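You operate a simulated robot arm through the tools that you are given. There is no shell and no other tool.

You run a simulated robot arm. Do the job below in one go: nothing can be reset, and whatever is moved stays where it is left.

## Task
Stand the four plates in the rack in unit order: black, cyan, magenta, yellow.
Fine: BLACK goes into the UNIT 1 slot, CYAN 2, MAGENTA 3, YELLOW 4, prints facing as they do now.

It is judged by the outcome, as a careful person would: the job done as asked, and still so three seconds after it is handed in. It fails if anything else is knocked over, pushed out of place, dropped, spilled or broken.

## Robot
A 7-joint arm with a two-finger parallel gripper, fixed in place. Base frame: the origin is at the foot of the arm, x ahead of it, y to its left, z up. Lengths are in m, angles in rad, forces in N, time in s.
Its first joint turns from -2.304 to 2.304 rad. Payload 3.91 kg.
Tool frame: the origin (TCP) lies between the finger pads and is the grasp point; the fingertips stand 0.03 m ahead of it; z points along the fingers, y is the line along which they close. Largest opening 0.11 m; finger width 0.02, thickness 0.01; the body of the gripper, 0.048 by 0.112 m, starts 0.055 m behind the TCP.
Orientation is told as [roll, pitch, yaw] about the base's x, y, z axes, in that order, counted from this pose: with the fingers straight down and closing along the base's y, the tool's x points along the base's -x, its y along +y and its z along -z.

## Interface
- The arm moves only by the tool nudge_tool. Its argument "motion" is a list of rows, each a list of 3 entries, a list of its own where there are three numbers: the turn, a rotation vector about the tool's x, y, z in units of 8 degrees (1.0 is 8 degrees), then the shift along the tool's x, y, z in units of 40 mm (1.0 is 40 mm), then the opening, from 0 (shut) to 1 (fully open). In form: [[[rx, ry, rz], [tx, ty, tz], claw], ...]. A call has 1 to 20 rows; each row shifts and turns the commanded pose from where the row before left it, along the tool's axes as they then stand. A call with a number of a shift or a turn outside -1 to 1 is refused whole. Each row takes 0.2 s and may step no farther than 0.05 m and 0.15 rad from the row before; otherwise, or with a gripper value out of range, the whole call is refused. Where a pose cannot be reached the arm comes as near as it can. A force on the tool above 40 N (or 10 N above the force at the start of the call, whichever is more), or a blocked arm, ends the call early, and 0.2 s more pass. The fingers move at their own pace (about 0.108 m/s each) and stop on an object; they squeeze with about 43 N. The grip force told is the motor's: it shows also when the fingers shut on nothing. Time passes only in rows, and 0.2 s behind the last, so rows that do not move let the fingers close. It gives the time, the measured TCP pose, the force on the tool (base axes), the opening and the grip force at its end, in the units of the frame above (readings bear some noise), with the torque about the TCP (base axes, N m) and any sound that the robot's microphone picked up.
- Cameras (640 x 400 px; columns grow to the right, rows downward): "scene" is fixed at [0.3976, 0.6517, 1.4939]; the picture's right is [-0.84, -0.55, 0.00], its down [-0.47, 0.72, -0.51] and it looks along [0.28, -0.43, -0.86] (base axes); focal length 338 px, centre (320, 200). "wrist" rides on the gripper at [0.072, 0.017, -0.103] in the tool frame; the picture's right is [-0.23, 0.97, 0.00], its down [-0.76, -0.18, -0.62] and it looks along [-0.61, -0.14, 0.78] (tool axes); focal length 222 px, centre (320, 200). There is no depth. A picture from a camera that has moved, and an enlarged one, comes with that camera's place and axes in the base frame and with its lens.
- get_image(camera): a new picture of that camera. The clock stands still meanwhile.
- enlarge(camera, box): a new picture of the part [left, top, right, bottom] of that camera's present view, enlarged. The clock stands still meanwhile.
- sign_off(): hands the job in; it is judged then, once.

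Places have to be worked out from the pictures, the camera data and where the tool is seen. Open the gripper and draw the arm clear of the work before you hand the job in, unless the task says otherwise.

The tools are called after "Call:" as name(argument=value, ...) on one line, values as JSON. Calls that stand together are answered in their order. nudge_tool: Moves the arm, as the interface text tells. Its arguments: {"type":"object","properties":{"motion":{"type":"array"}},"required":["motion"]} The other tools are called the same way: get_image (camera) takes a picture; enlarge (camera, box) takes an enlarged picture of a part of a camera's view; sign_off () hands the job in.

At the start:

```text
time: 0.0
tcp_pos: [0.6225, 0.3059, 1.0305]
tcp_rot: [-0.003, -0.002, -0.001]
force: [0.8, 1.2, -0.2]
moment: [0.02, -0.04, 0.0]
gripper_width: 0.11
grasp_force: 0.0
```

scene: 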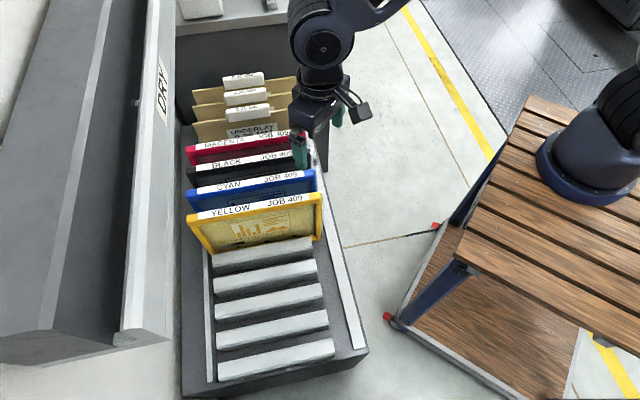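
wrist: 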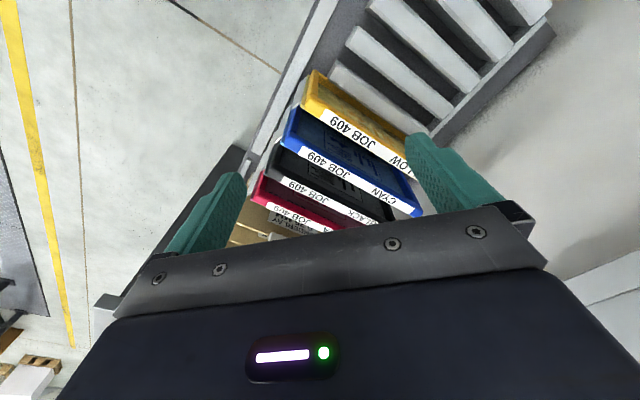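

I'll start by looking closely at the rack, the plates and any slot labels.

Call:
enlarge(camera="scene", box=[160, 200, 400, 400])

Call:
enlarge(camera="scene", box=[160, 60, 360, 230])

Call:
get_image(camera="wrist")

Call:
enlarge(camera="wrist", box=[230, 0, 560, 240])

```text
2.00 times, centred on (280, 300) of scene
camera zoom: at [0.3976, 0.6517, 1.4939], right [-0.84, -0.55, 0.0], down [-0.47, 0.72, -0.51], along [0.28, -0.43, -0.86], focal length 676 px, centre (400, 0)
```

zoom: 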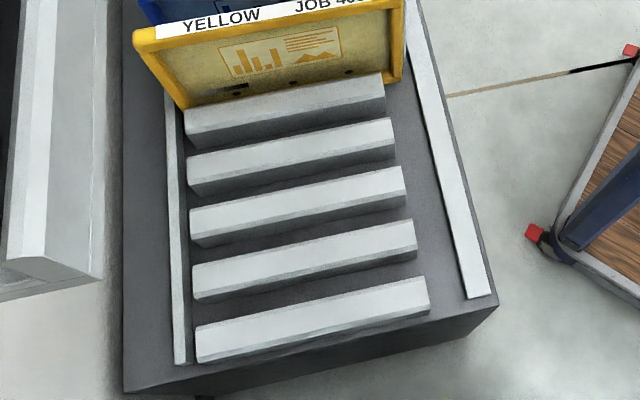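

```text
2.35 times, centred on (260, 145) of scene
camera zoom: at [0.3976, 0.6517, 1.4939], right [-0.84, -0.55, 0.0], down [-0.47, 0.72, -0.51], along [0.28, -0.43, -0.86], focal length 795 px, centre (461, 329)
```

zoom: 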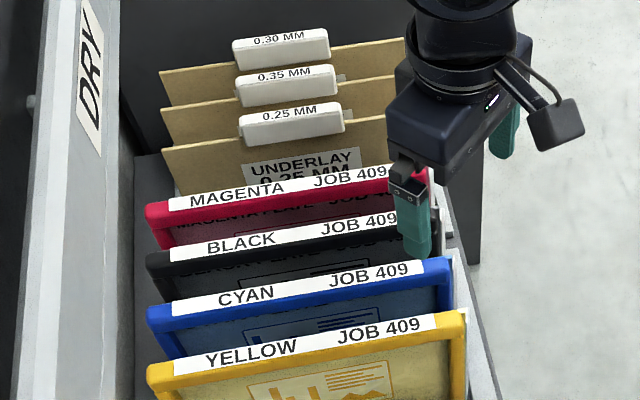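

```text
taken
camera wrist: at [0.5505, 0.323, 1.1332], right [0.23, 0.97, 0.0], down [0.76, -0.18, 0.62], along [0.61, -0.14, -0.78], focal length 222 px, centre (320, 200)
```

wrist: 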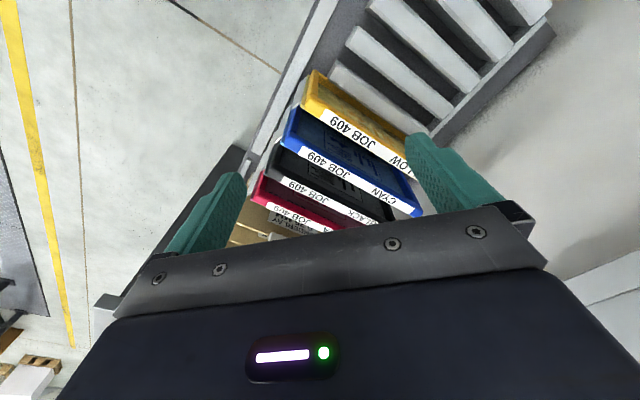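

```text
1.67 times, centred on (395, 120) of wrist
camera zoom: at [0.5505, 0.323, 1.1332], right [0.23, 0.97, 0.0], down [0.76, -0.18, 0.62], along [0.61, -0.14, -0.78], focal length 370 px, centre (195, 333)
```

zoom: 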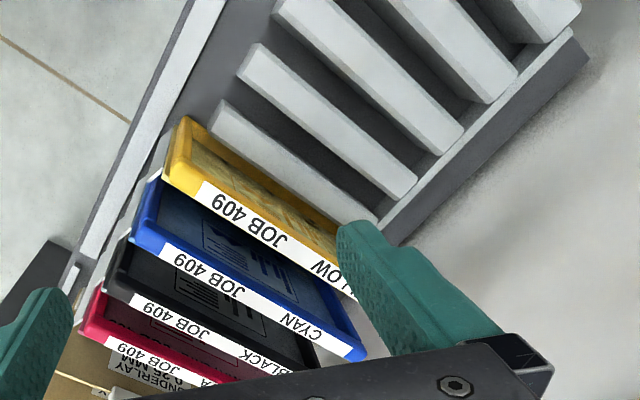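

The plates stand about 45° to the base axes, with tops near z≈0.79 by triangulation, and there's an empty four-slot rack in front of them. No unit labels show yet, so I'll turn the tool 45° and shift over the empty rack to look with the wrist camera.

Call:
nudge_tool(motion=[[[0, 0, -1], [0, 0, 0], 1], [[0, 0, -1], [0, 0, 0], 1], [[0, 0, -1], [0, 0, 0], 1], [[0, 0, -1], [0, 0, 0], 1], [[0, 0, -1], [0, 0, 0], 1], [[0, 0, -0.625], [0, 0, 0], 1], [[0, 0, 0], [0, 1, 0], 1], [[0, 0, 0], [0, 1, 0], 1], [[0, 0, 0], [0, 1, 0], 1], [[0, 0, 0], [0, 1, 0], 1]])

Call:
get_image(camera="wrist")

Call:
get_image(camera="scene")

```text
time: 2.2
tcp_pos: [0.5112, 0.4194, 1.0314]
tcp_rot: [0.0, 0.0, 0.785]
force: [0.2, 0.1, 0.0]
moment: [0.02, 0.01, -0.02]
gripper_width: 0.1102
grasp_force: 0.0
```

```text
taken
camera wrist: at [0.4467, 0.3805, 1.1342], right [-0.53, 0.85, 0.0], down [0.66, 0.41, 0.62], along [0.53, 0.33, -0.78], focal length 222 px, centre (320, 200)
```

wrist: 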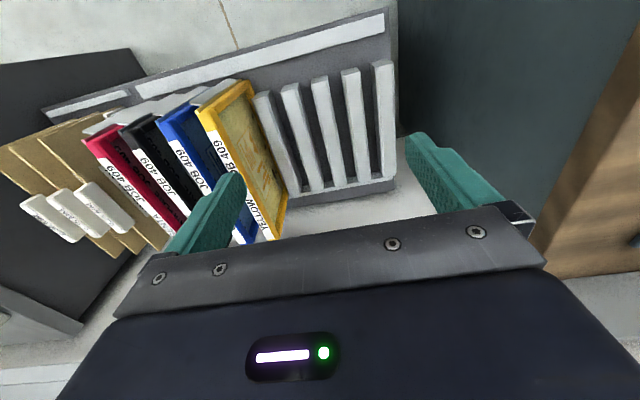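

```text
taken
```

scene: 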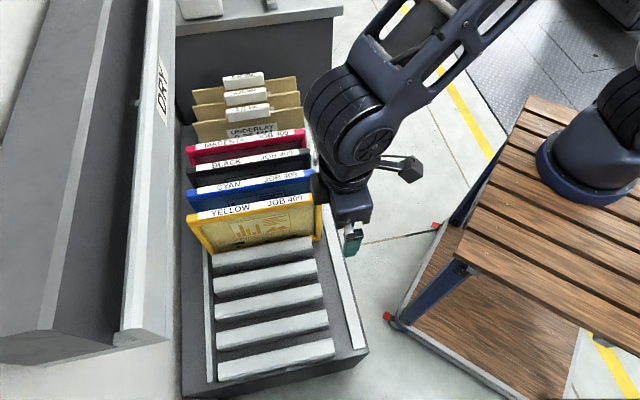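

The wrist camera now sees the empty bars and a white strip along the base side of the tray; I'll zoom in for labels.

Call:
enlarge(camera="wrist", box=[230, 10, 410, 210])

Call:
enlarge(camera="wrist", box=[20, 40, 260, 240])

Call:
enlarge(camera="scene", box=[180, 230, 380, 400])

Call:
enlarge(camera="scene", box=[0, 0, 320, 200])

```text
2.00 times, centred on (320, 110) of wrist
camera zoom: at [0.4467, 0.3805, 1.1342], right [-0.53, 0.85, 0.0], down [0.66, 0.41, 0.62], along [0.53, 0.33, -0.78], focal length 444 px, centre (320, 380)
```

zoom: 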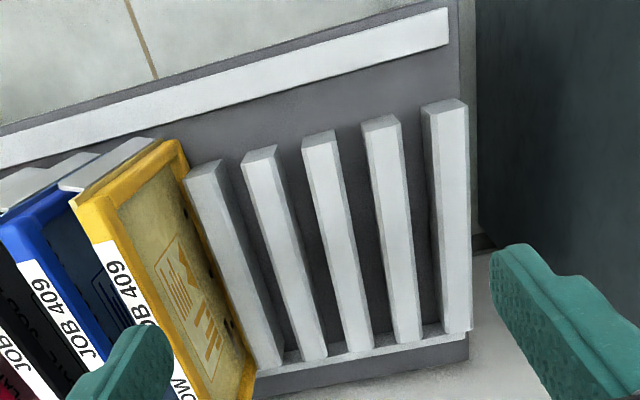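

```text
2.00 times, centred on (140, 140) of wrist
camera zoom: at [0.4467, 0.3805, 1.1342], right [-0.53, 0.85, 0.0], down [0.66, 0.41, 0.62], along [0.53, 0.33, -0.78], focal length 444 px, centre (680, 320)
```

zoom: 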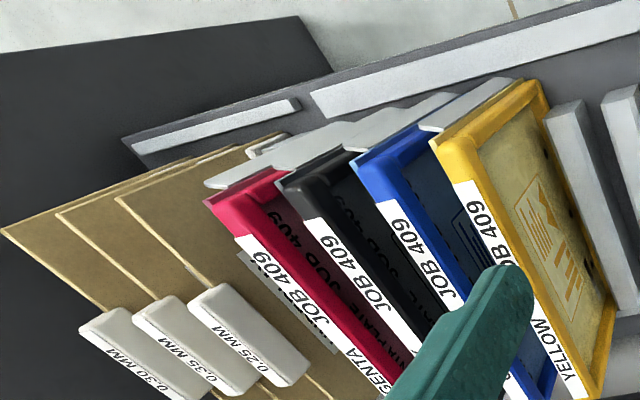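

```text
2.35 times, centred on (280, 315) of scene
camera zoom: at [0.3976, 0.6517, 1.4939], right [-0.84, -0.55, 0.0], down [-0.47, 0.72, -0.51], along [0.28, -0.43, -0.86], focal length 795 px, centre (414, -71)
```

zoom: 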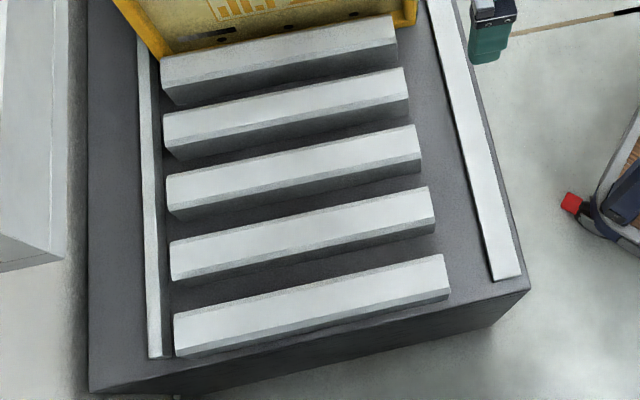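

```text
2.00 times, centred on (160, 100) of scene
camera zoom: at [0.3976, 0.6517, 1.4939], right [-0.84, -0.55, 0.0], down [-0.47, 0.72, -0.51], along [0.28, -0.43, -0.86], focal length 676 px, centre (640, 400)
```

zoom: 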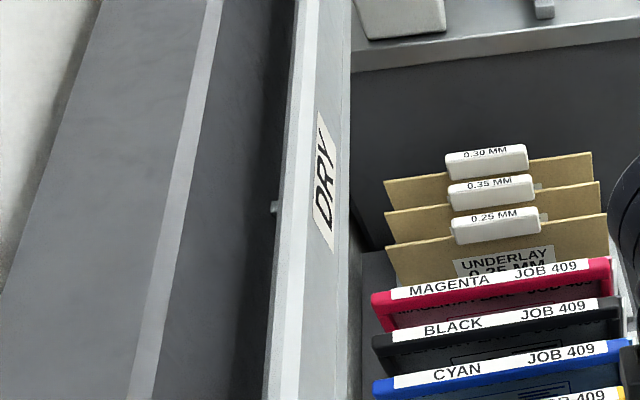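

No unit labels on the bar tops or strip. I'll draw the camera back toward the base to see the tray's base-side wall and its surroundings.

Call:
nudge_tool(motion=[[[0, 0, 0], [1, 0, 0], 1], [[0, 0, 0], [1, 0, 0], 1], [[0, 0, 0], [1, 0, 0], 1], [[0, 0, 0], [1, 0, 0], 1]])

Call:
get_image(camera="wrist")

Call:
enlarge(camera="wrist", box=[140, 60, 440, 240])

Call:
get_image(camera="scene")

```text
time: 3.2
tcp_pos: [0.3984, 0.3063, 1.0315]
tcp_rot: [-0.001, 0.0, 0.785]
force: [0.4, 0.1, 0.1]
moment: [0.02, 0.02, 0.01]
gripper_width: 0.1098
grasp_force: 0.1
```

```text
taken
camera wrist: at [0.3339, 0.2665, 1.1336], right [-0.53, 0.85, 0.0], down [0.66, 0.41, 0.62], along [0.53, 0.33, -0.78], focal length 222 px, centre (320, 200)
```

wrist: 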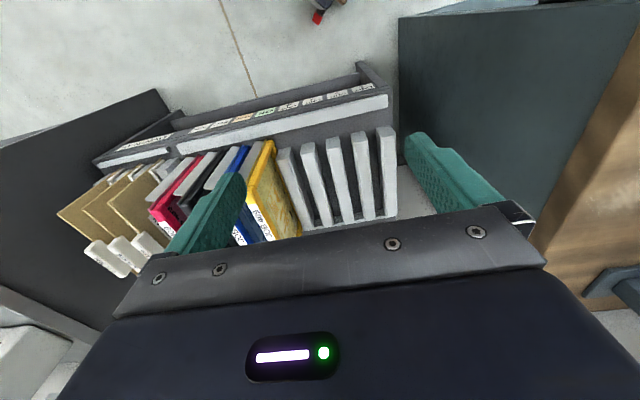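

```text
2.13 times, centred on (290, 150) of wrist
camera zoom: at [0.3339, 0.2665, 1.1336], right [-0.53, 0.85, 0.0], down [0.66, 0.41, 0.62], along [0.53, 0.33, -0.78], focal length 474 px, centre (384, 307)
```

zoom: 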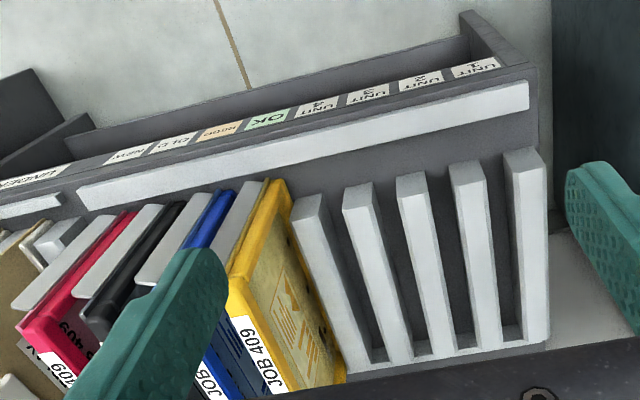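

```text
taken
```

scene: 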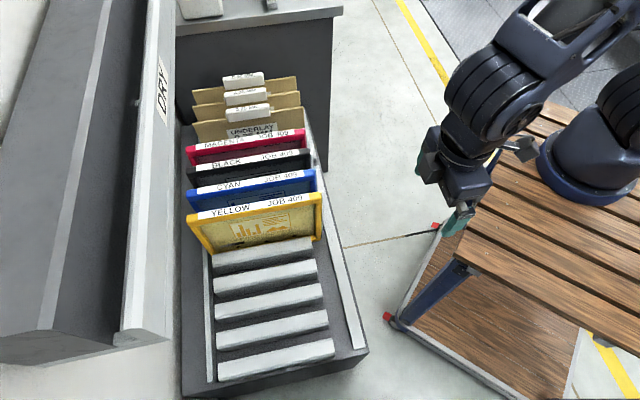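

Labels are visible on the base-side wall: UNIT 1–4, OK, and others. I'll zoom in to match labels to slots.

Call:
enlarge(camera="wrist", box=[260, 60, 400, 150])

Call:
enlarge(camera="wrist", box=[130, 80, 290, 190])

```text
4.44 times, centred on (330, 105) of wrist
camera zoom: at [0.3339, 0.2665, 1.1336], right [-0.53, 0.85, 0.0], down [0.66, 0.41, 0.62], along [0.53, 0.33, -0.78], focal length 987 px, centre (276, 622)
```

zoom: 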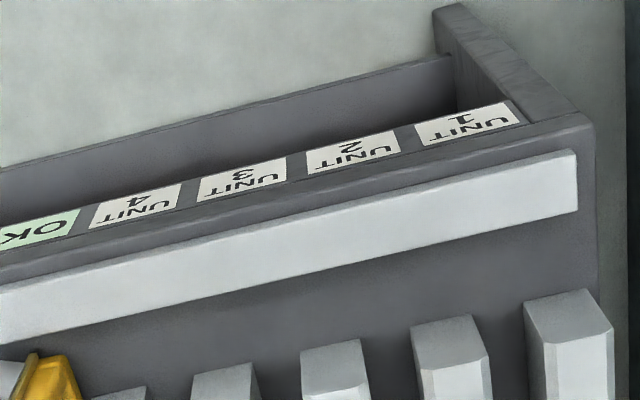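

```text
3.64 times, centred on (210, 135) of wrist
camera zoom: at [0.3339, 0.2665, 1.1336], right [-0.53, 0.85, 0.0], down [0.66, 0.41, 0.62], along [0.53, 0.33, -0.78], focal length 808 px, centre (720, 436)
```

zoom: 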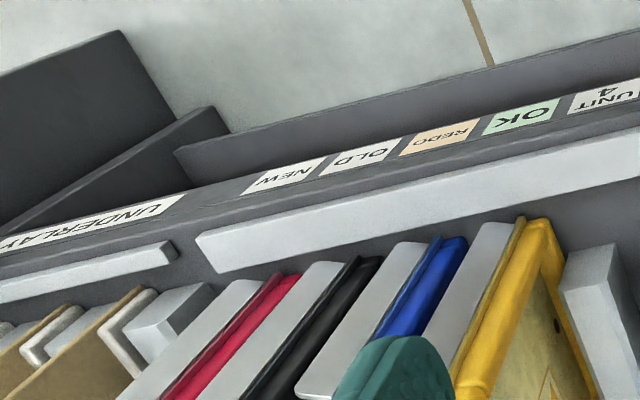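

The labels on the base-side ledge read UNDERLAY, NEW, OLD, REDO, OK, UNIT 4, 3, 2, 1 along the row toward +y. So UNIT 1 is the slot between the last two bars and the plates now stand in NEW, OLD, REDO and OK. I'll hover above the yellow plate at the current height to test reach and get close views.

Call:
nudge_tool(motion=[[[0, 0, 0], [-0.965, -0.578, 0], 0.55], [[0, 0, 0], [-0.965, -0.578, 0], 0.55], [[0, 0, 0], [-0.965, -0.578, 0], 0.55], [[0, 0, 0], [-0.965, -0.578, 0], 0.55], [[0, 0, 0], [-0.965, -0.578, 0], 0.55], [[0, 0, 0], [-0.965, -0.578, 0], 0.55], [[0, 0, 0], [-0.965, -0.578, 0], 0.55], [[0, 0, 0], [-0.965, -0.578, 0], 0.55]])

Call:
get_image(camera="wrist")

Call:
get_image(camera="scene")

```text
time: 5.0
tcp_pos: [0.7476, 0.3938, 1.0303]
tcp_rot: [-0.002, -0.001, 0.786]
force: [-0.8, 0.5, 2.1]
moment: [0.0, -0.01, 0.01]
gripper_width: 0.0606
grasp_force: 0.0
```

```text
taken
camera wrist: at [0.6831, 0.3539, 1.1332], right [-0.53, 0.85, 0.0], down [0.66, 0.41, 0.62], along [0.53, 0.33, -0.78], focal length 222 px, centre (320, 200)
```

wrist: 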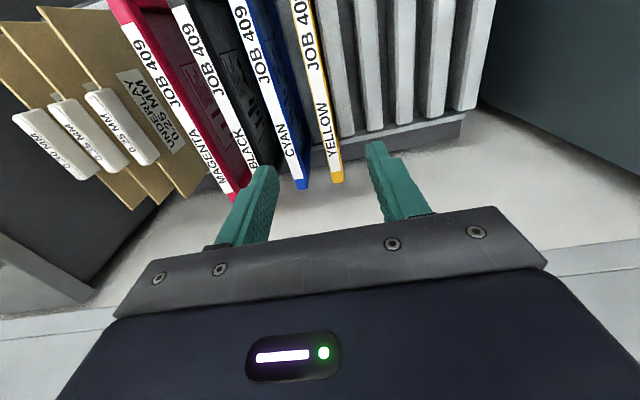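

```text
taken
```

scene: 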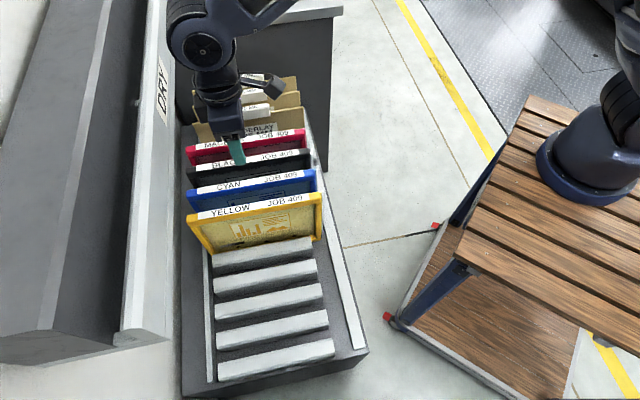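

Reach is fine here. Zooming in on the plate tops below the tool to refine row positions, thickness and edge angle.

Call:
enlarge(camera="wrist", box=[230, 0, 390, 100])

Call:
enlarge(camera="wrist", box=[230, 90, 390, 190])

Call:
enlarge(camera="wrist", box=[80, 0, 280, 200])

Call:
enlarge(camera="scene", box=[170, 120, 330, 260])

```text
4.00 times, centred on (310, 50) of wrist
camera zoom: at [0.6831, 0.3539, 1.1332], right [-0.53, 0.85, 0.0], down [0.66, 0.41, 0.62], along [0.53, 0.33, -0.78], focal length 888 px, centre (360, 800)
```

zoom: 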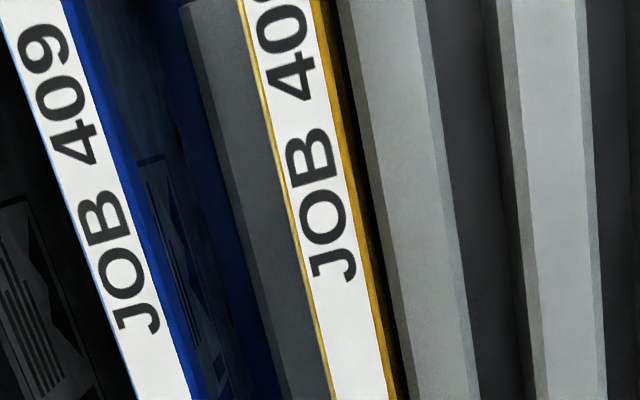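

```text
4.00 times, centred on (310, 140) of wrist
camera zoom: at [0.6831, 0.3539, 1.1332], right [-0.53, 0.85, 0.0], down [0.66, 0.41, 0.62], along [0.53, 0.33, -0.78], focal length 888 px, centre (360, 440)
```

zoom: 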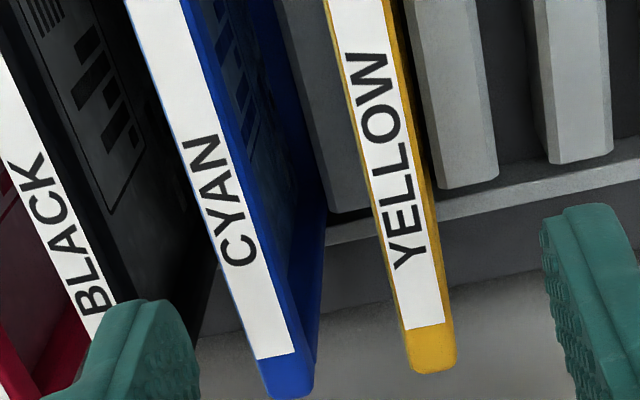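

```text
2.00 times, centred on (180, 100) of wrist
camera zoom: at [0.6831, 0.3539, 1.1332], right [-0.53, 0.85, 0.0], down [0.66, 0.41, 0.62], along [0.53, 0.33, -0.78], focal length 444 px, centre (600, 400)
```

zoom: 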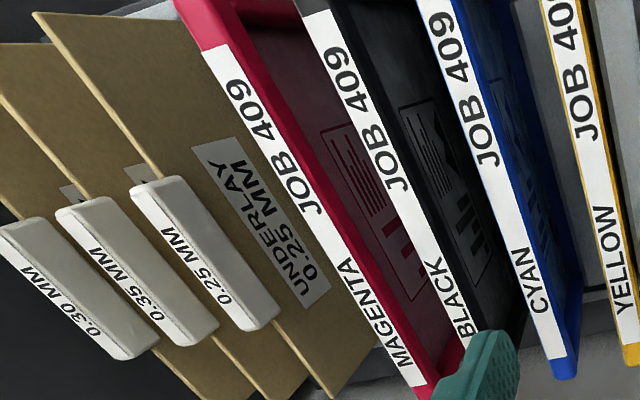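

```text
2.86 times, centred on (250, 190) of scene
camera zoom: at [0.3976, 0.6517, 1.4939], right [-0.84, -0.55, 0.0], down [-0.47, 0.72, -0.51], along [0.28, -0.43, -0.86], focal length 965 px, centre (520, 229)
```

zoom: 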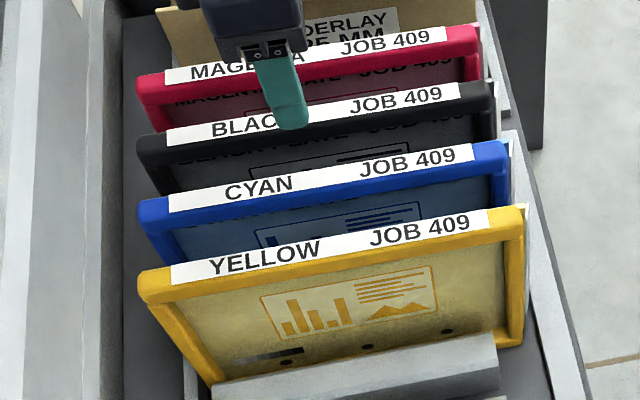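

Triangulating the label end gives plate tops at z≈0.782. In row/lateral coordinates (s along (-1,1)/√2, l along (1,1)/√2), yellow sits at s≈-0.251 with l from 0.651 to 0.976 and a pitch of about 0.071. I'll move over the empty slots and lower a little to measure bar pitch and slot width.

Call:
nudge_tool(motion=[[[0, 0, 0], [0.28, 0.9, 0], 0.55], [[0, 0, 0], [0.28, 0.9, 0], 0.55], [[0, 0, 0], [0.28, 0.9, 0], 0.55], [[0, 0, 0], [0.28, 0.9, 0], 0.55], [[0, 0, 0], [0.28, 0.9, 0], 0.55], [[0, 0, 0], [0, 0, 0.94], 0.55], [[0, 0, 0], [0, 0, 0.94], 0.55], [[0, 0, 0], [0, 0, 0.94], 0.55], [[0, 0, 0], [0, 0, 0.94], 0.55]])

Call:
get_image(camera="wrist")

Call:
enlarge(camera="wrist", box=[180, 0, 500, 200])

```text
time: 7.0
tcp_pos: [0.5797, 0.482, 0.8809]
tcp_rot: [-0.001, -0.003, 0.787]
force: [-0.3, 0.4, -0.2]
moment: [-0.03, -0.03, 0.01]
gripper_width: 0.0604
grasp_force: 0.1
```

```text
taken
camera wrist: at [0.5163, 0.442, 0.983], right [-0.53, 0.85, 0.0], down [0.66, 0.41, 0.62], along [0.53, 0.33, -0.78], focal length 222 px, centre (320, 200)
```

wrist: 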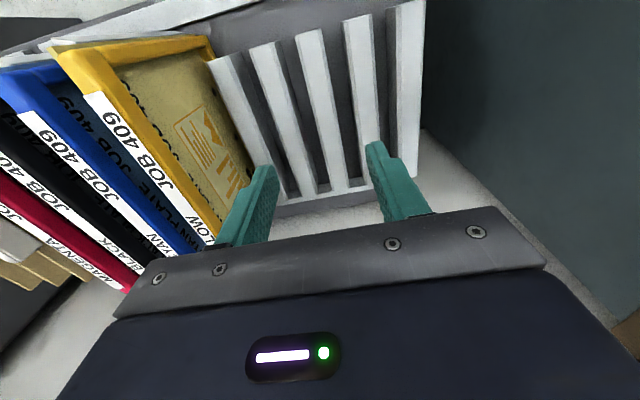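

```text
2.00 times, centred on (340, 100) of wrist
camera zoom: at [0.5163, 0.442, 0.983], right [-0.53, 0.85, 0.0], down [0.66, 0.41, 0.62], along [0.53, 0.33, -0.78], focal length 444 px, centre (280, 400)
```

zoom: 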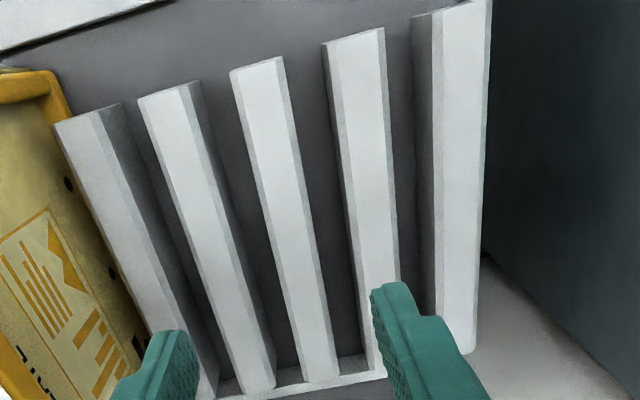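

I'll zoom at higher magnification on the near ends of the bars.

Call:
enlarge(camera="wrist", box=[200, 10, 360, 110])

Call:
enlarge(camera="wrist", box=[290, 0, 450, 100])

```text
4.00 times, centred on (280, 60) of wrist
camera zoom: at [0.5163, 0.442, 0.983], right [-0.53, 0.85, 0.0], down [0.66, 0.41, 0.62], along [0.53, 0.33, -0.78], focal length 888 px, centre (480, 760)
```

zoom: 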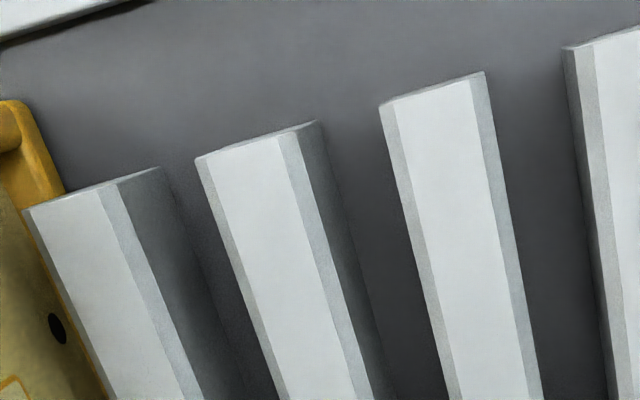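

```text
4.00 times, centred on (370, 50) of wrist
camera zoom: at [0.5163, 0.442, 0.983], right [-0.53, 0.85, 0.0], down [0.66, 0.41, 0.62], along [0.53, 0.33, -0.78], focal length 888 px, centre (120, 800)
```

zoom: 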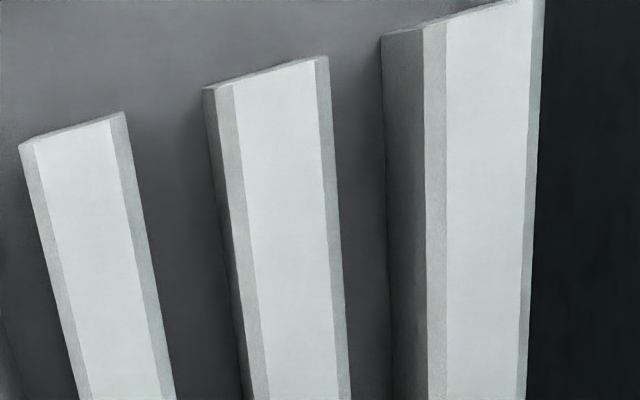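

Bar tops are about 0.028 wide plus chamfers, at a pitch of roughly 0.071, and look loose enough for the plates. To get the pitch independent of depth, I'll shift exactly 0.284 m along the row and check that the last bar lands where the first bar is now.

Call:
nudge_tool(motion=[[[0, 0, 0], [0, 1, 0], 0.55], [[0, 0, 0], [0, 1, 0], 0.55], [[0, 0, 0], [0, 1, 0], 0.55], [[0, 0, 0], [0, 1, 0], 0.55], [[0, 0, 0], [0, 1, 0], 0.55], [[0, 0, 0], [0, 1, 0], 0.55], [[0, 0, 0], [0, 1, 0], 0.55], [[0, 0, 0], [0, 0.1, 0], 0.55], [[0, 0, 0], [0, 0, 0], 0.55]])

Call:
enlarge(camera="wrist", box=[200, 10, 360, 110])

Call:
get_image(camera="wrist")

```text
time: 9.0
tcp_pos: [0.3801, 0.679, 0.8805]
tcp_rot: [-0.003, 0.0, 0.783]
force: [16.2, -24.8, 1.1]
moment: [0.5, 0.33, 0.56]
gripper_width: 0.0459
grasp_force: 0.1
```

```text
4.00 times, centred on (280, 60) of wrist
camera zoom: at [0.3164, 0.6419, 0.9828], right [-0.53, 0.85, 0.0], down [0.66, 0.41, 0.62], along [0.53, 0.33, -0.78], focal length 888 px, centre (480, 760)
```

zoom: 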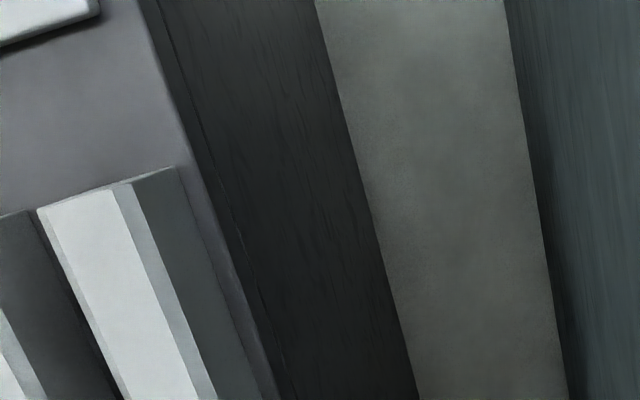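

```text
taken
camera wrist: at [0.3164, 0.6419, 0.9828], right [-0.53, 0.85, 0.0], down [0.66, 0.41, 0.62], along [0.53, 0.33, -0.78], focal length 222 px, centre (320, 200)
```

wrist: 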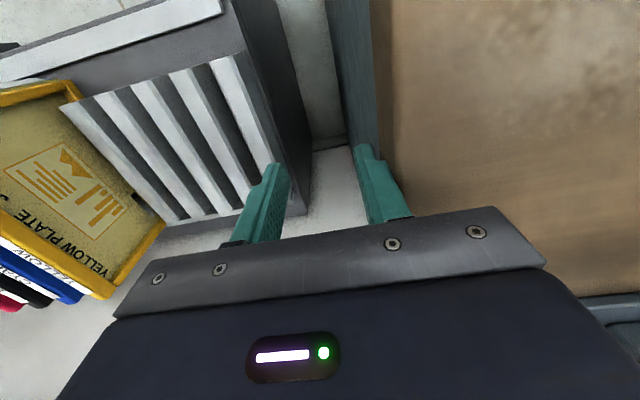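

A finger is pressing against a large cabinet or bench beyond the rack end (about 30 N). I'll back straight off along -s and check that nothing moved.

Call:
nudge_tool(motion=[[[0, 0, 0], [0, -0.5, 0], 0.55], [[0, 0, 0], [0, -0.8, 0], 0.55], [[0, 0, 0], [0, -0.8, 0], 0.55], [[0, 0, 0], [0, 0, 0], 0.55]])

Call:
get_image(camera="wrist")

Call:
get_image(camera="scene")

```text
time: 10.0
tcp_pos: [0.4373, 0.6226, 0.8811]
tcp_rot: [0.0, 0.002, 0.785]
force: [0.1, -0.4, -0.2]
moment: [0.0, -0.02, 0.01]
gripper_width: 0.0606
grasp_force: 0.0
```

```text
taken
camera wrist: at [0.3732, 0.583, 0.9833], right [-0.53, 0.85, 0.0], down [0.66, 0.41, 0.62], along [0.53, 0.33, -0.78], focal length 222 px, centre (320, 200)
```

wrist: 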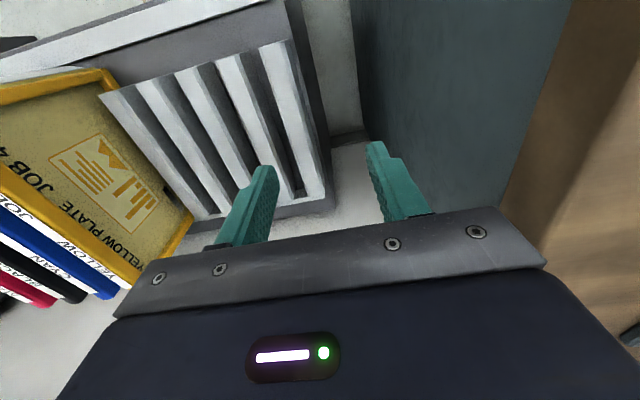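

```text
taken
```

scene: 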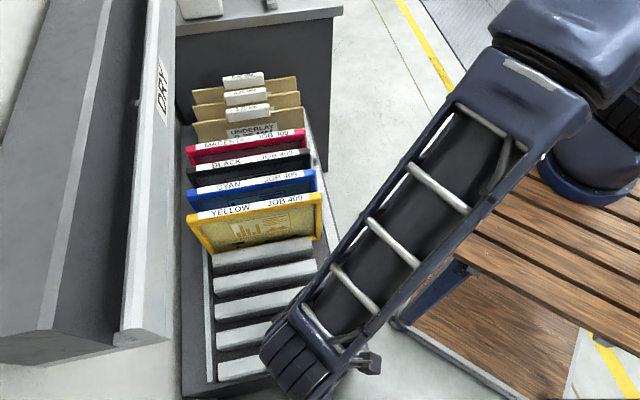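

Clear of it now, and the cabinet and rack look unmoved; I'll keep s below 0.15 from here on. The comparison gives a pitch of about 0.0713 m. Next I go up and over the yellow plate centre (s≈-0.252, l≈0.812).

Call:
nudge_tool(motion=[[[0, 0, 0], [0, 0, -1], 0.55], [[0, 0, 0], [0, 0, -1], 0.55], [[0, 0, 0], [-0.1565, -0.958, 0], 0.55], [[0, 0, 0], [-0.1565, -0.958, 0], 0.55], [[0, 0, 0], [-0.1565, -0.958, 0], 0.55], [[0, 0, 0], [-0.1565, -0.958, 0], 0.55], [[0, 0, 0], [-0.1565, -0.958, 0], 0.55], [[0, 0, 0], [-0.1565, -0.958, 0], 0.55], [[0, 0, 0], [-0.1565, -0.958, 0], 0.55], [[0, 0, 0], [-0.1565, -0.958, 0], 0.55], [[0, 0, 0], [-0.1565, -0.958, 0], 0.55], [[0, 0, 0], [-0.1565, -0.958, 0], 0.55], [[0, 0, 0], [0, 0, 0.9], 0.55], [[0, 0, 0], [0, 0, 0.9], 0.55], [[0, 0, 0], [0, 0, 0], 0.55]])

Call:
get_image(camera="wrist")

Call:
get_image(camera="scene")

Call:
enlarge(camera="wrist", box=[200, 60, 440, 210])

```text
time: 13.2
tcp_pos: [0.7522, 0.3974, 0.8881]
tcp_rot: [0.001, 0.0, 0.787]
force: [-0.5, 0.6, 0.2]
moment: [-0.01, 0.01, -0.01]
gripper_width: 0.0604
grasp_force: 0.1
```

```text
taken
camera wrist: at [0.6892, 0.3576, 0.9901], right [-0.53, 0.85, 0.0], down [0.66, 0.41, 0.62], along [0.53, 0.33, -0.78], focal length 222 px, centre (320, 200)
```

wrist: 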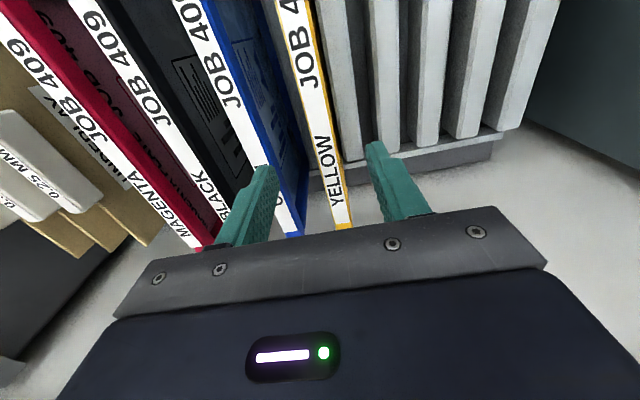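

```text
taken
```

scene: 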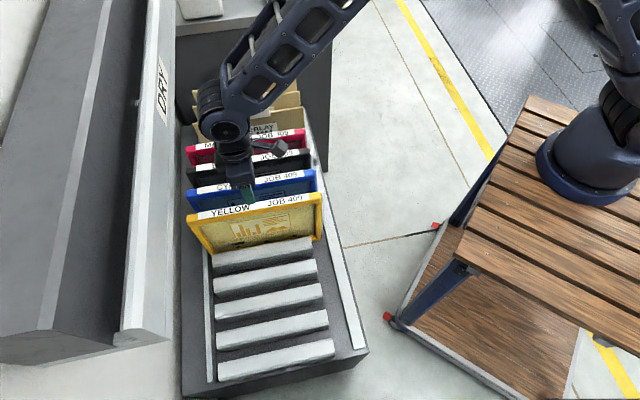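

```text
2.67 times, centred on (320, 135) of wrist
camera zoom: at [0.6892, 0.3576, 0.9901], right [-0.53, 0.85, 0.0], down [0.66, 0.41, 0.62], along [0.53, 0.33, -0.78], focal length 592 px, centre (320, 373)
```

zoom: 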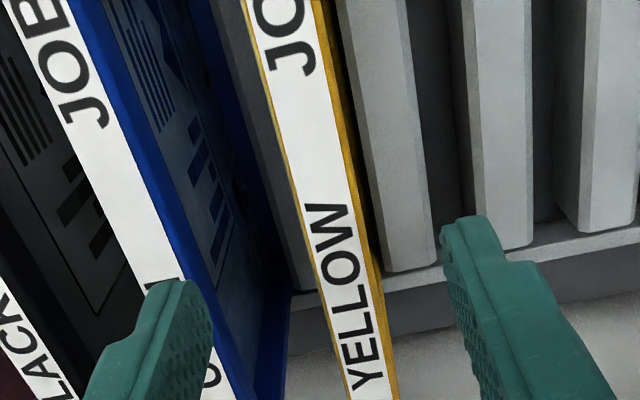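

The yellow plate centre is within about 1 mm of the tool axis. I'll descend so the TCP is roughly 20 mm below the plate top, keeping the opening at 60 mm so the fingers clear cyan, then close.

Call:
nudge_tool(motion=[[[0, 0, 0], [0, 0.02, 0.8], 0.55], [[0, 0, 0], [0, 0, 0.8], 0.55], [[0, 0, 0], [0, 0, 0.8], 0.55], [[0, 0, 0], [0, 0, 0.75], 0.55], [[0, 0, 0], [0, 0, 0], 0.55]])

Call:
get_image(camera="wrist")

Call:
enlarge(camera="scene", box=[170, 120, 330, 260])

```text
time: 14.4
tcp_pos: [0.7542, 0.3978, 0.762]
tcp_rot: [0.001, -0.001, 0.784]
force: [-1.0, 0.3, 0.5]
moment: [0.01, 0.0, -0.01]
gripper_width: 0.0602
grasp_force: 0.0
```

```text
taken
camera wrist: at [0.6888, 0.3581, 0.8646], right [-0.53, 0.85, 0.0], down [0.66, 0.41, 0.62], along [0.53, 0.33, -0.78], focal length 222 px, centre (320, 200)
```

wrist: 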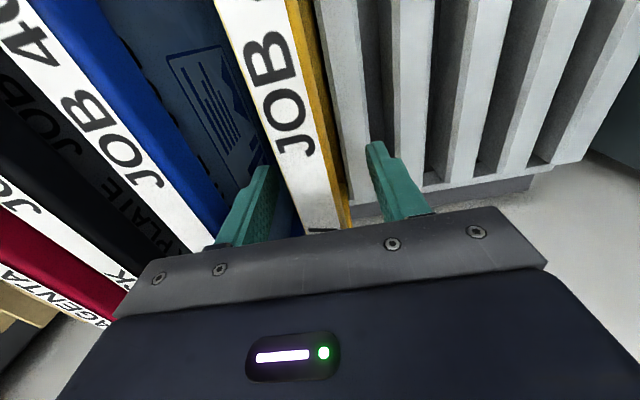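

```text
2.86 times, centred on (250, 190) of scene
camera zoom: at [0.3976, 0.6517, 1.4939], right [-0.84, -0.55, 0.0], down [-0.47, 0.72, -0.51], along [0.28, -0.43, -0.86], focal length 965 px, centre (520, 229)
```

zoom: 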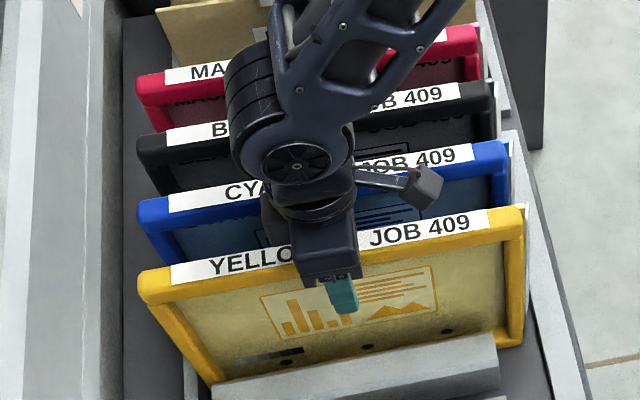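

Both fingers straddle the yellow frame with clearance to cyan. Closing now, in place.

Call:
nudge_tool(motion=[[[0, 0, 0], [0, 0, 0], 0.4], [[0, 0, 0], [0, 0, 0], 0], [[0, 0, 0], [0, 0, 0], 0], [[0, 0, 0], [0, 0, 0], 0]])

Call:
get_image(camera="wrist")

Call:
enlarge(camera="wrist", box=[280, 0, 640, 220])

```text
time: 15.4
tcp_pos: [0.7534, 0.398, 0.7631]
tcp_rot: [0.0, 0.0, 0.784]
force: [0.4, -0.2, 0.1]
moment: [0.06, -0.21, -0.07]
gripper_width: 0.0237
grasp_force: 43.5
```

```text
taken
camera wrist: at [0.6888, 0.3582, 0.8648], right [-0.53, 0.85, 0.0], down [0.66, 0.41, 0.62], along [0.53, 0.33, -0.78], focal length 222 px, centre (320, 200)
```

wrist: 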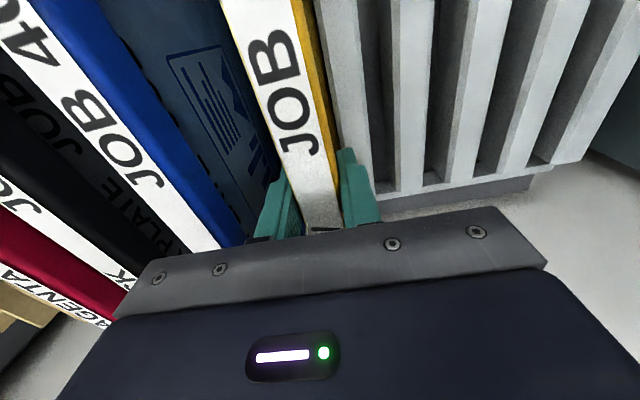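

```text
1.78 times, centred on (460, 110) of wrist
camera zoom: at [0.6888, 0.3582, 0.8648], right [-0.53, 0.85, 0.0], down [0.66, 0.41, 0.62], along [0.53, 0.33, -0.78], focal length 395 px, centre (71, 360)
```

zoom: 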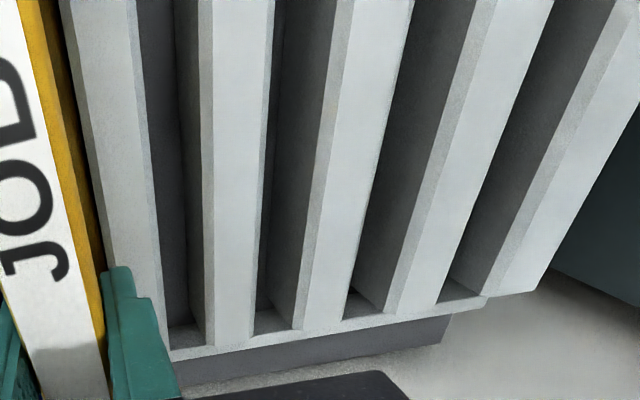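

Gripped, with 23.7 mm plate thickness and full grip force. I'll lift 40 mm slowly and check the load and the picture.

Call:
nudge_tool(motion=[[[0, 0, 0], [0, 0, -0.3], 0], [[0, 0, 0], [0, 0, -0.3], 0], [[0, 0, 0], [0, 0, -0.4], 0], [[0, 0, 0], [0, 0, 0], 0]])

Call:
get_image(camera="wrist")

Call:
enlarge(camera="scene", box=[170, 120, 350, 280])

```text
time: 16.4
tcp_pos: [0.753, 0.3969, 0.8038]
tcp_rot: [0.0, -0.001, 0.785]
force: [-0.2, -0.5, -2.5]
moment: [0.03, 0.02, 0.01]
gripper_width: 0.0236
grasp_force: 42.8
```

```text
taken
camera wrist: at [0.6887, 0.3584, 0.9049], right [-0.53, 0.85, 0.0], down [0.66, 0.41, 0.62], along [0.53, 0.33, -0.78], focal length 222 px, centre (320, 200)
```

wrist: 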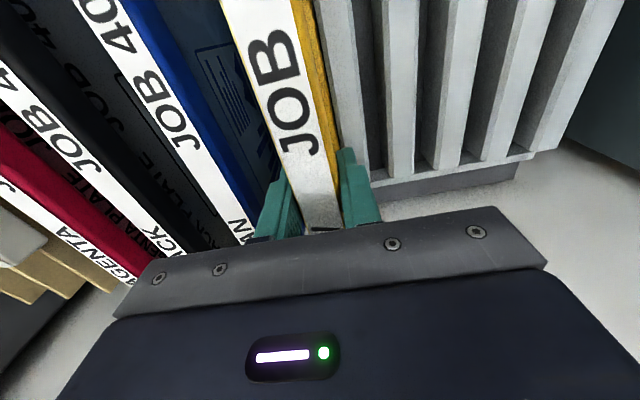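

```text
2.50 times, centred on (260, 200) of scene
camera zoom: at [0.3976, 0.6517, 1.4939], right [-0.84, -0.55, 0.0], down [-0.47, 0.72, -0.51], along [0.28, -0.43, -0.86], focal length 845 px, centre (470, 200)
```

zoom: 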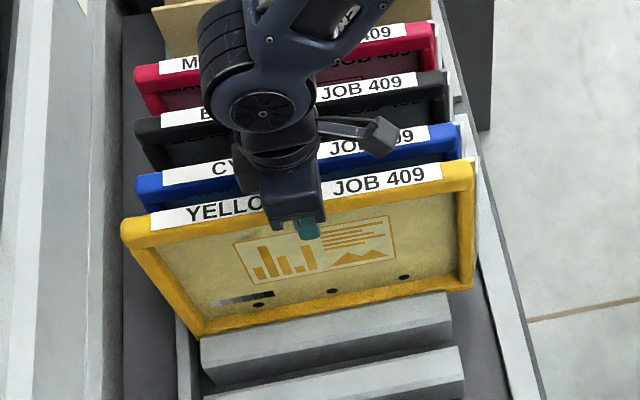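

The weight is only about 2.5 N and the plate hangs straight; its bottom edge (z≈0.57 now) puts the seated bottom near 0.53 and the plate height near 0.25. I'll raise it clear of the bar tops, shift one pitch to UNIT 4 and check alignment before lowering.

Call:
nudge_tool(motion=[[[0, 0, 0], [0, 0, -0.75], 0], [[0, 0, 0], [0, 0, -0.75], 0], [[0, 0, 0], [0, 0.6, 0], 0], [[0, 0, 0], [0, 0.7, 0], 0], [[0, 0, 0], [0, 0.525, 0], 0], [[0, 0, 0], [0, 0, 0], 0], [[0, 0, 0], [0, 0, 0], 0]])

Call:
get_image(camera="wrist")

Call:
enlarge(camera="scene", box=[180, 150, 360, 310])

```text
time: 18.0
tcp_pos: [0.7006, 0.4488, 0.8623]
tcp_rot: [0.001, 0.001, 0.786]
force: [-0.4, -1.2, -2.3]
moment: [0.03, 0.0, -0.02]
gripper_width: 0.0236
grasp_force: 42.9
```

```text
taken
camera wrist: at [0.6368, 0.4102, 0.9643], right [-0.53, 0.85, 0.0], down [0.66, 0.41, 0.62], along [0.53, 0.33, -0.78], focal length 222 px, centre (320, 200)
```

wrist: 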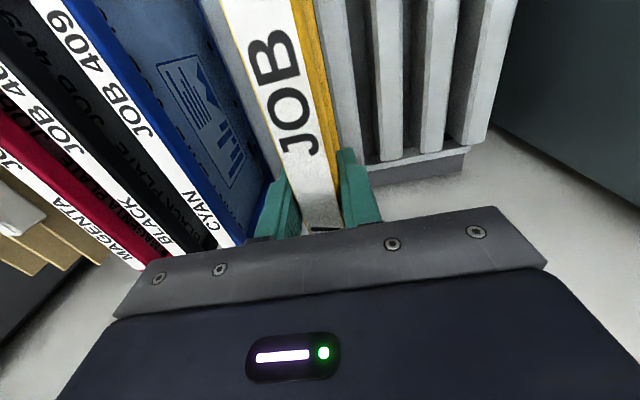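

```text
2.50 times, centred on (270, 230) of scene
camera zoom: at [0.3976, 0.6517, 1.4939], right [-0.84, -0.55, 0.0], down [-0.47, 0.72, -0.51], along [0.28, -0.43, -0.86], focal length 845 px, centre (445, 125)
```

zoom: 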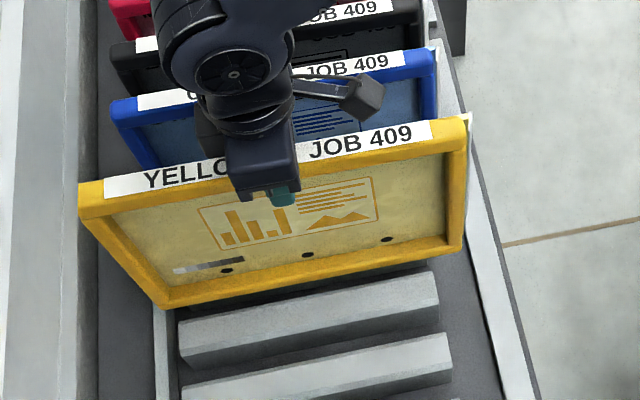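

Over UNIT 4 (s=-0.178). I'll lower slowly, stopping just above the seated height (TCP z≈0.763), and watch the force.

Call:
nudge_tool(motion=[[[0, 0, 0], [0, 0, 0.4], 0], [[0, 0, 0], [0, 0, 0.4], 0], [[0, 0, 0], [0, 0, 0.4], 0], [[0, 0, 0], [0, 0, 0.4], 0], [[0, 0, 0], [0, 0, 0.4], 0], [[0, 0, 0], [0, 0, 0.35], 0], [[0, 0, 0], [0, 0, 0], 0]])

Call:
get_image(camera="wrist")

Call:
enlarge(camera="scene", box=[180, 150, 360, 310])

```text
time: 19.6
tcp_pos: [0.7018, 0.4492, 0.7681]
tcp_rot: [0.0, 0.001, 0.785]
force: [-0.6, -0.3, -2.7]
moment: [0.02, 0.02, 0.02]
gripper_width: 0.0236
grasp_force: 43.2
```

```text
taken
camera wrist: at [0.6375, 0.4098, 0.8707], right [-0.53, 0.85, 0.0], down [0.66, 0.41, 0.62], along [0.53, 0.33, -0.78], focal length 222 px, centre (320, 200)
```

wrist: 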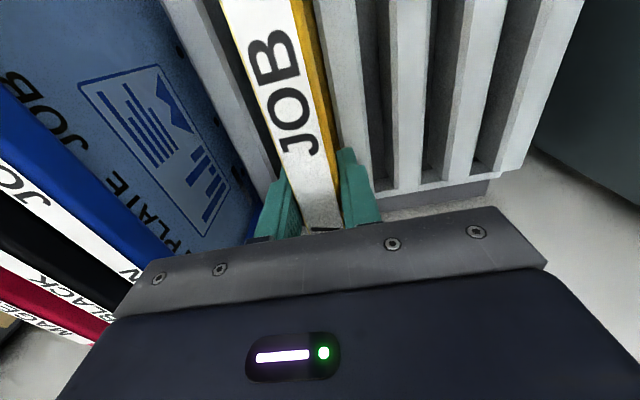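

```text
2.50 times, centred on (270, 230) of scene
camera zoom: at [0.3976, 0.6517, 1.4939], right [-0.84, -0.55, 0.0], down [-0.47, 0.72, -0.51], along [0.28, -0.43, -0.86], focal length 845 px, centre (445, 125)
```

zoom: 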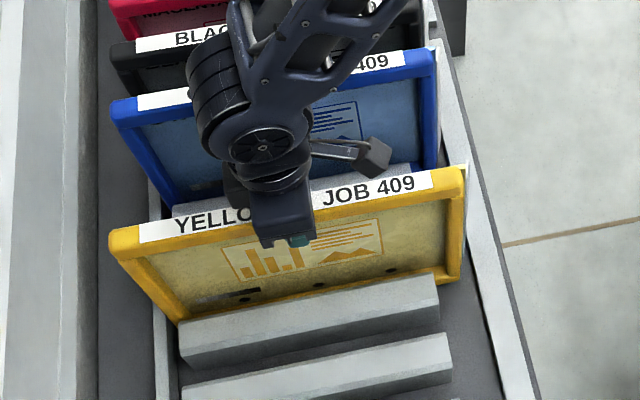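

It's inside the slot, still hanging free. Lowering the last few mm until the load comes off.

Call:
nudge_tool(motion=[[[0, 0, 0], [0, 0, 0.05], 0], [[0, 0, 0], [0, 0, 0.05], 0], [[0, 0, 0], [0, 0, 0.03], 0], [[0, 0, 0], [0, 0, 0], 0]])

```text
time: 20.6
tcp_pos: [0.7027, 0.4494, 0.7636]
tcp_rot: [0.001, -0.001, 0.786]
force: [0.5, -0.3, -2.9]
moment: [-0.02, -0.01, 0.02]
gripper_width: 0.0237
grasp_force: 42.2
```

Call:
nudge_tool(motion=[[[0, 0, 0], [0, 0, 0.04], 0], [[0, 0, 0], [0, 0, 0.04], 0], [[0, 0, 0], [0, 0, 0], 0]])

```text
time: 21.4
tcp_pos: [0.7008, 0.4499, 0.761]
tcp_rot: [0.0, -0.004, 0.785]
force: [-5.1, -4.2, 32.1]
moment: [0.03, 0.02, -0.02]
gripper_width: 0.0238
grasp_force: 43.0
```

Seated (32 N upward). I'll relax the push slightly, open to 60 mm, and raise straight up.

Call:
nudge_tool(motion=[[[0, 0, 0], [0, 0, -0.035], 0], [[0, 0, 0], [0, 0, 0], 0], [[0, 0, 0], [0, 0, 0], 0.35], [[0, 0, 0], [0, 0, 0], 0.5], [[0, 0, 0], [0, 0, 0], 0.5]])

Call:
get_image(camera="wrist")

```text
time: 22.6
tcp_pos: [0.7018, 0.4481, 0.7616]
tcp_rot: [-0.001, 0.001, 0.784]
force: [-0.7, 0.3, 0.0]
moment: [0.0, -0.03, 0.02]
gripper_width: 0.0547
grasp_force: 0.0
```

```text
taken
camera wrist: at [0.6373, 0.4095, 0.8637], right [-0.53, 0.85, 0.0], down [0.66, 0.41, 0.62], along [0.53, 0.33, -0.78], focal length 222 px, centre (320, 200)
```

wrist: 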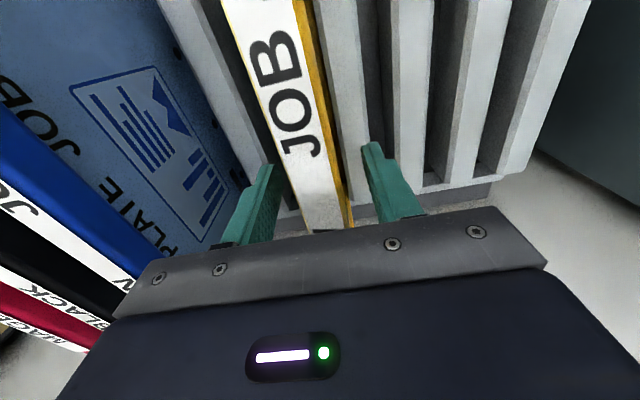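

Yellow stands upright in UNIT 4. Now up and back two slots to hover over cyan (s≈-0.322).

Call:
nudge_tool(motion=[[[0, 0, 0], [0, 0, -0.6], 0.5], [[0, 0, 0], [0, 0, -0.9], 0.5], [[0, 0, 0], [0, 0, -0.9], 0.5], [[0, 0, 0], [0, 0, -0.8], 0.5], [[0, 0, 0], [0, -0.9, 0], 0.55], [[0, 0, 0], [0, -0.9, 0], 0.55], [[0, 0, 0], [0, -0.9, 0], 0.55], [[0, 0, 0], [0, -0.875, 0], 0.55], [[0, 0, 0], [0, 0, 0], 0.55]])

Call:
get_image(camera="wrist")

Call:
enlarge(camera="wrist", box=[200, 60, 440, 210])

Call:
get_image(camera="scene")

```text
time: 24.6
tcp_pos: [0.8027, 0.3467, 0.8886]
tcp_rot: [-0.001, 0.0, 0.787]
force: [0.2, 1.1, 0.1]
moment: [0.03, 0.01, 0.0]
gripper_width: 0.0605
grasp_force: 0.1
```

```text
taken
camera wrist: at [0.7381, 0.3083, 0.9914], right [-0.53, 0.85, 0.0], down [0.66, 0.41, 0.62], along [0.53, 0.33, -0.78], focal length 222 px, centre (320, 200)
```

wrist: 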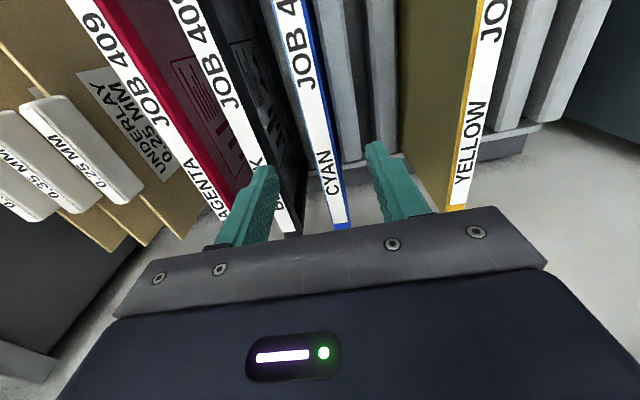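

```text
2.67 times, centred on (320, 135) of wrist
camera zoom: at [0.7381, 0.3083, 0.9914], right [-0.53, 0.85, 0.0], down [0.66, 0.41, 0.62], along [0.53, 0.33, -0.78], focal length 592 px, centre (320, 373)
```

zoom: 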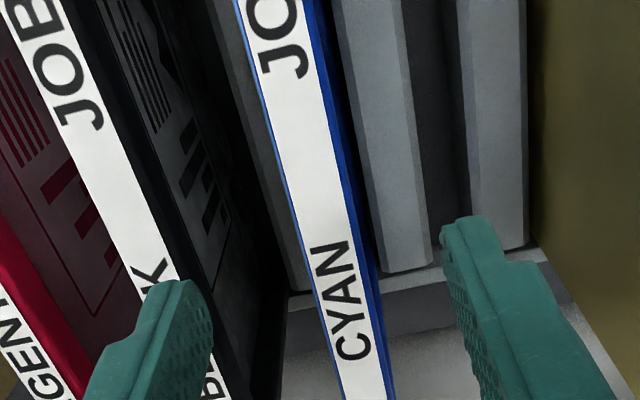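

```text
taken
```

scene: 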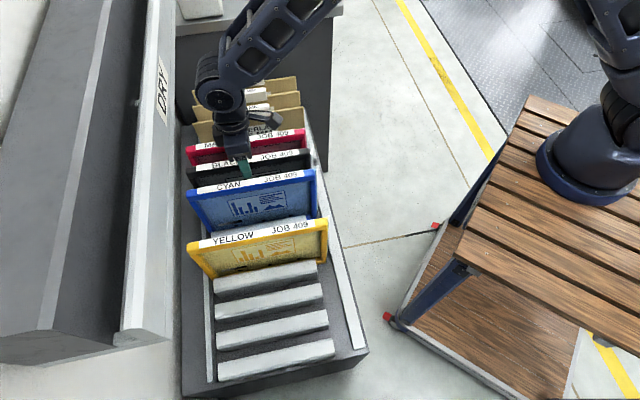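

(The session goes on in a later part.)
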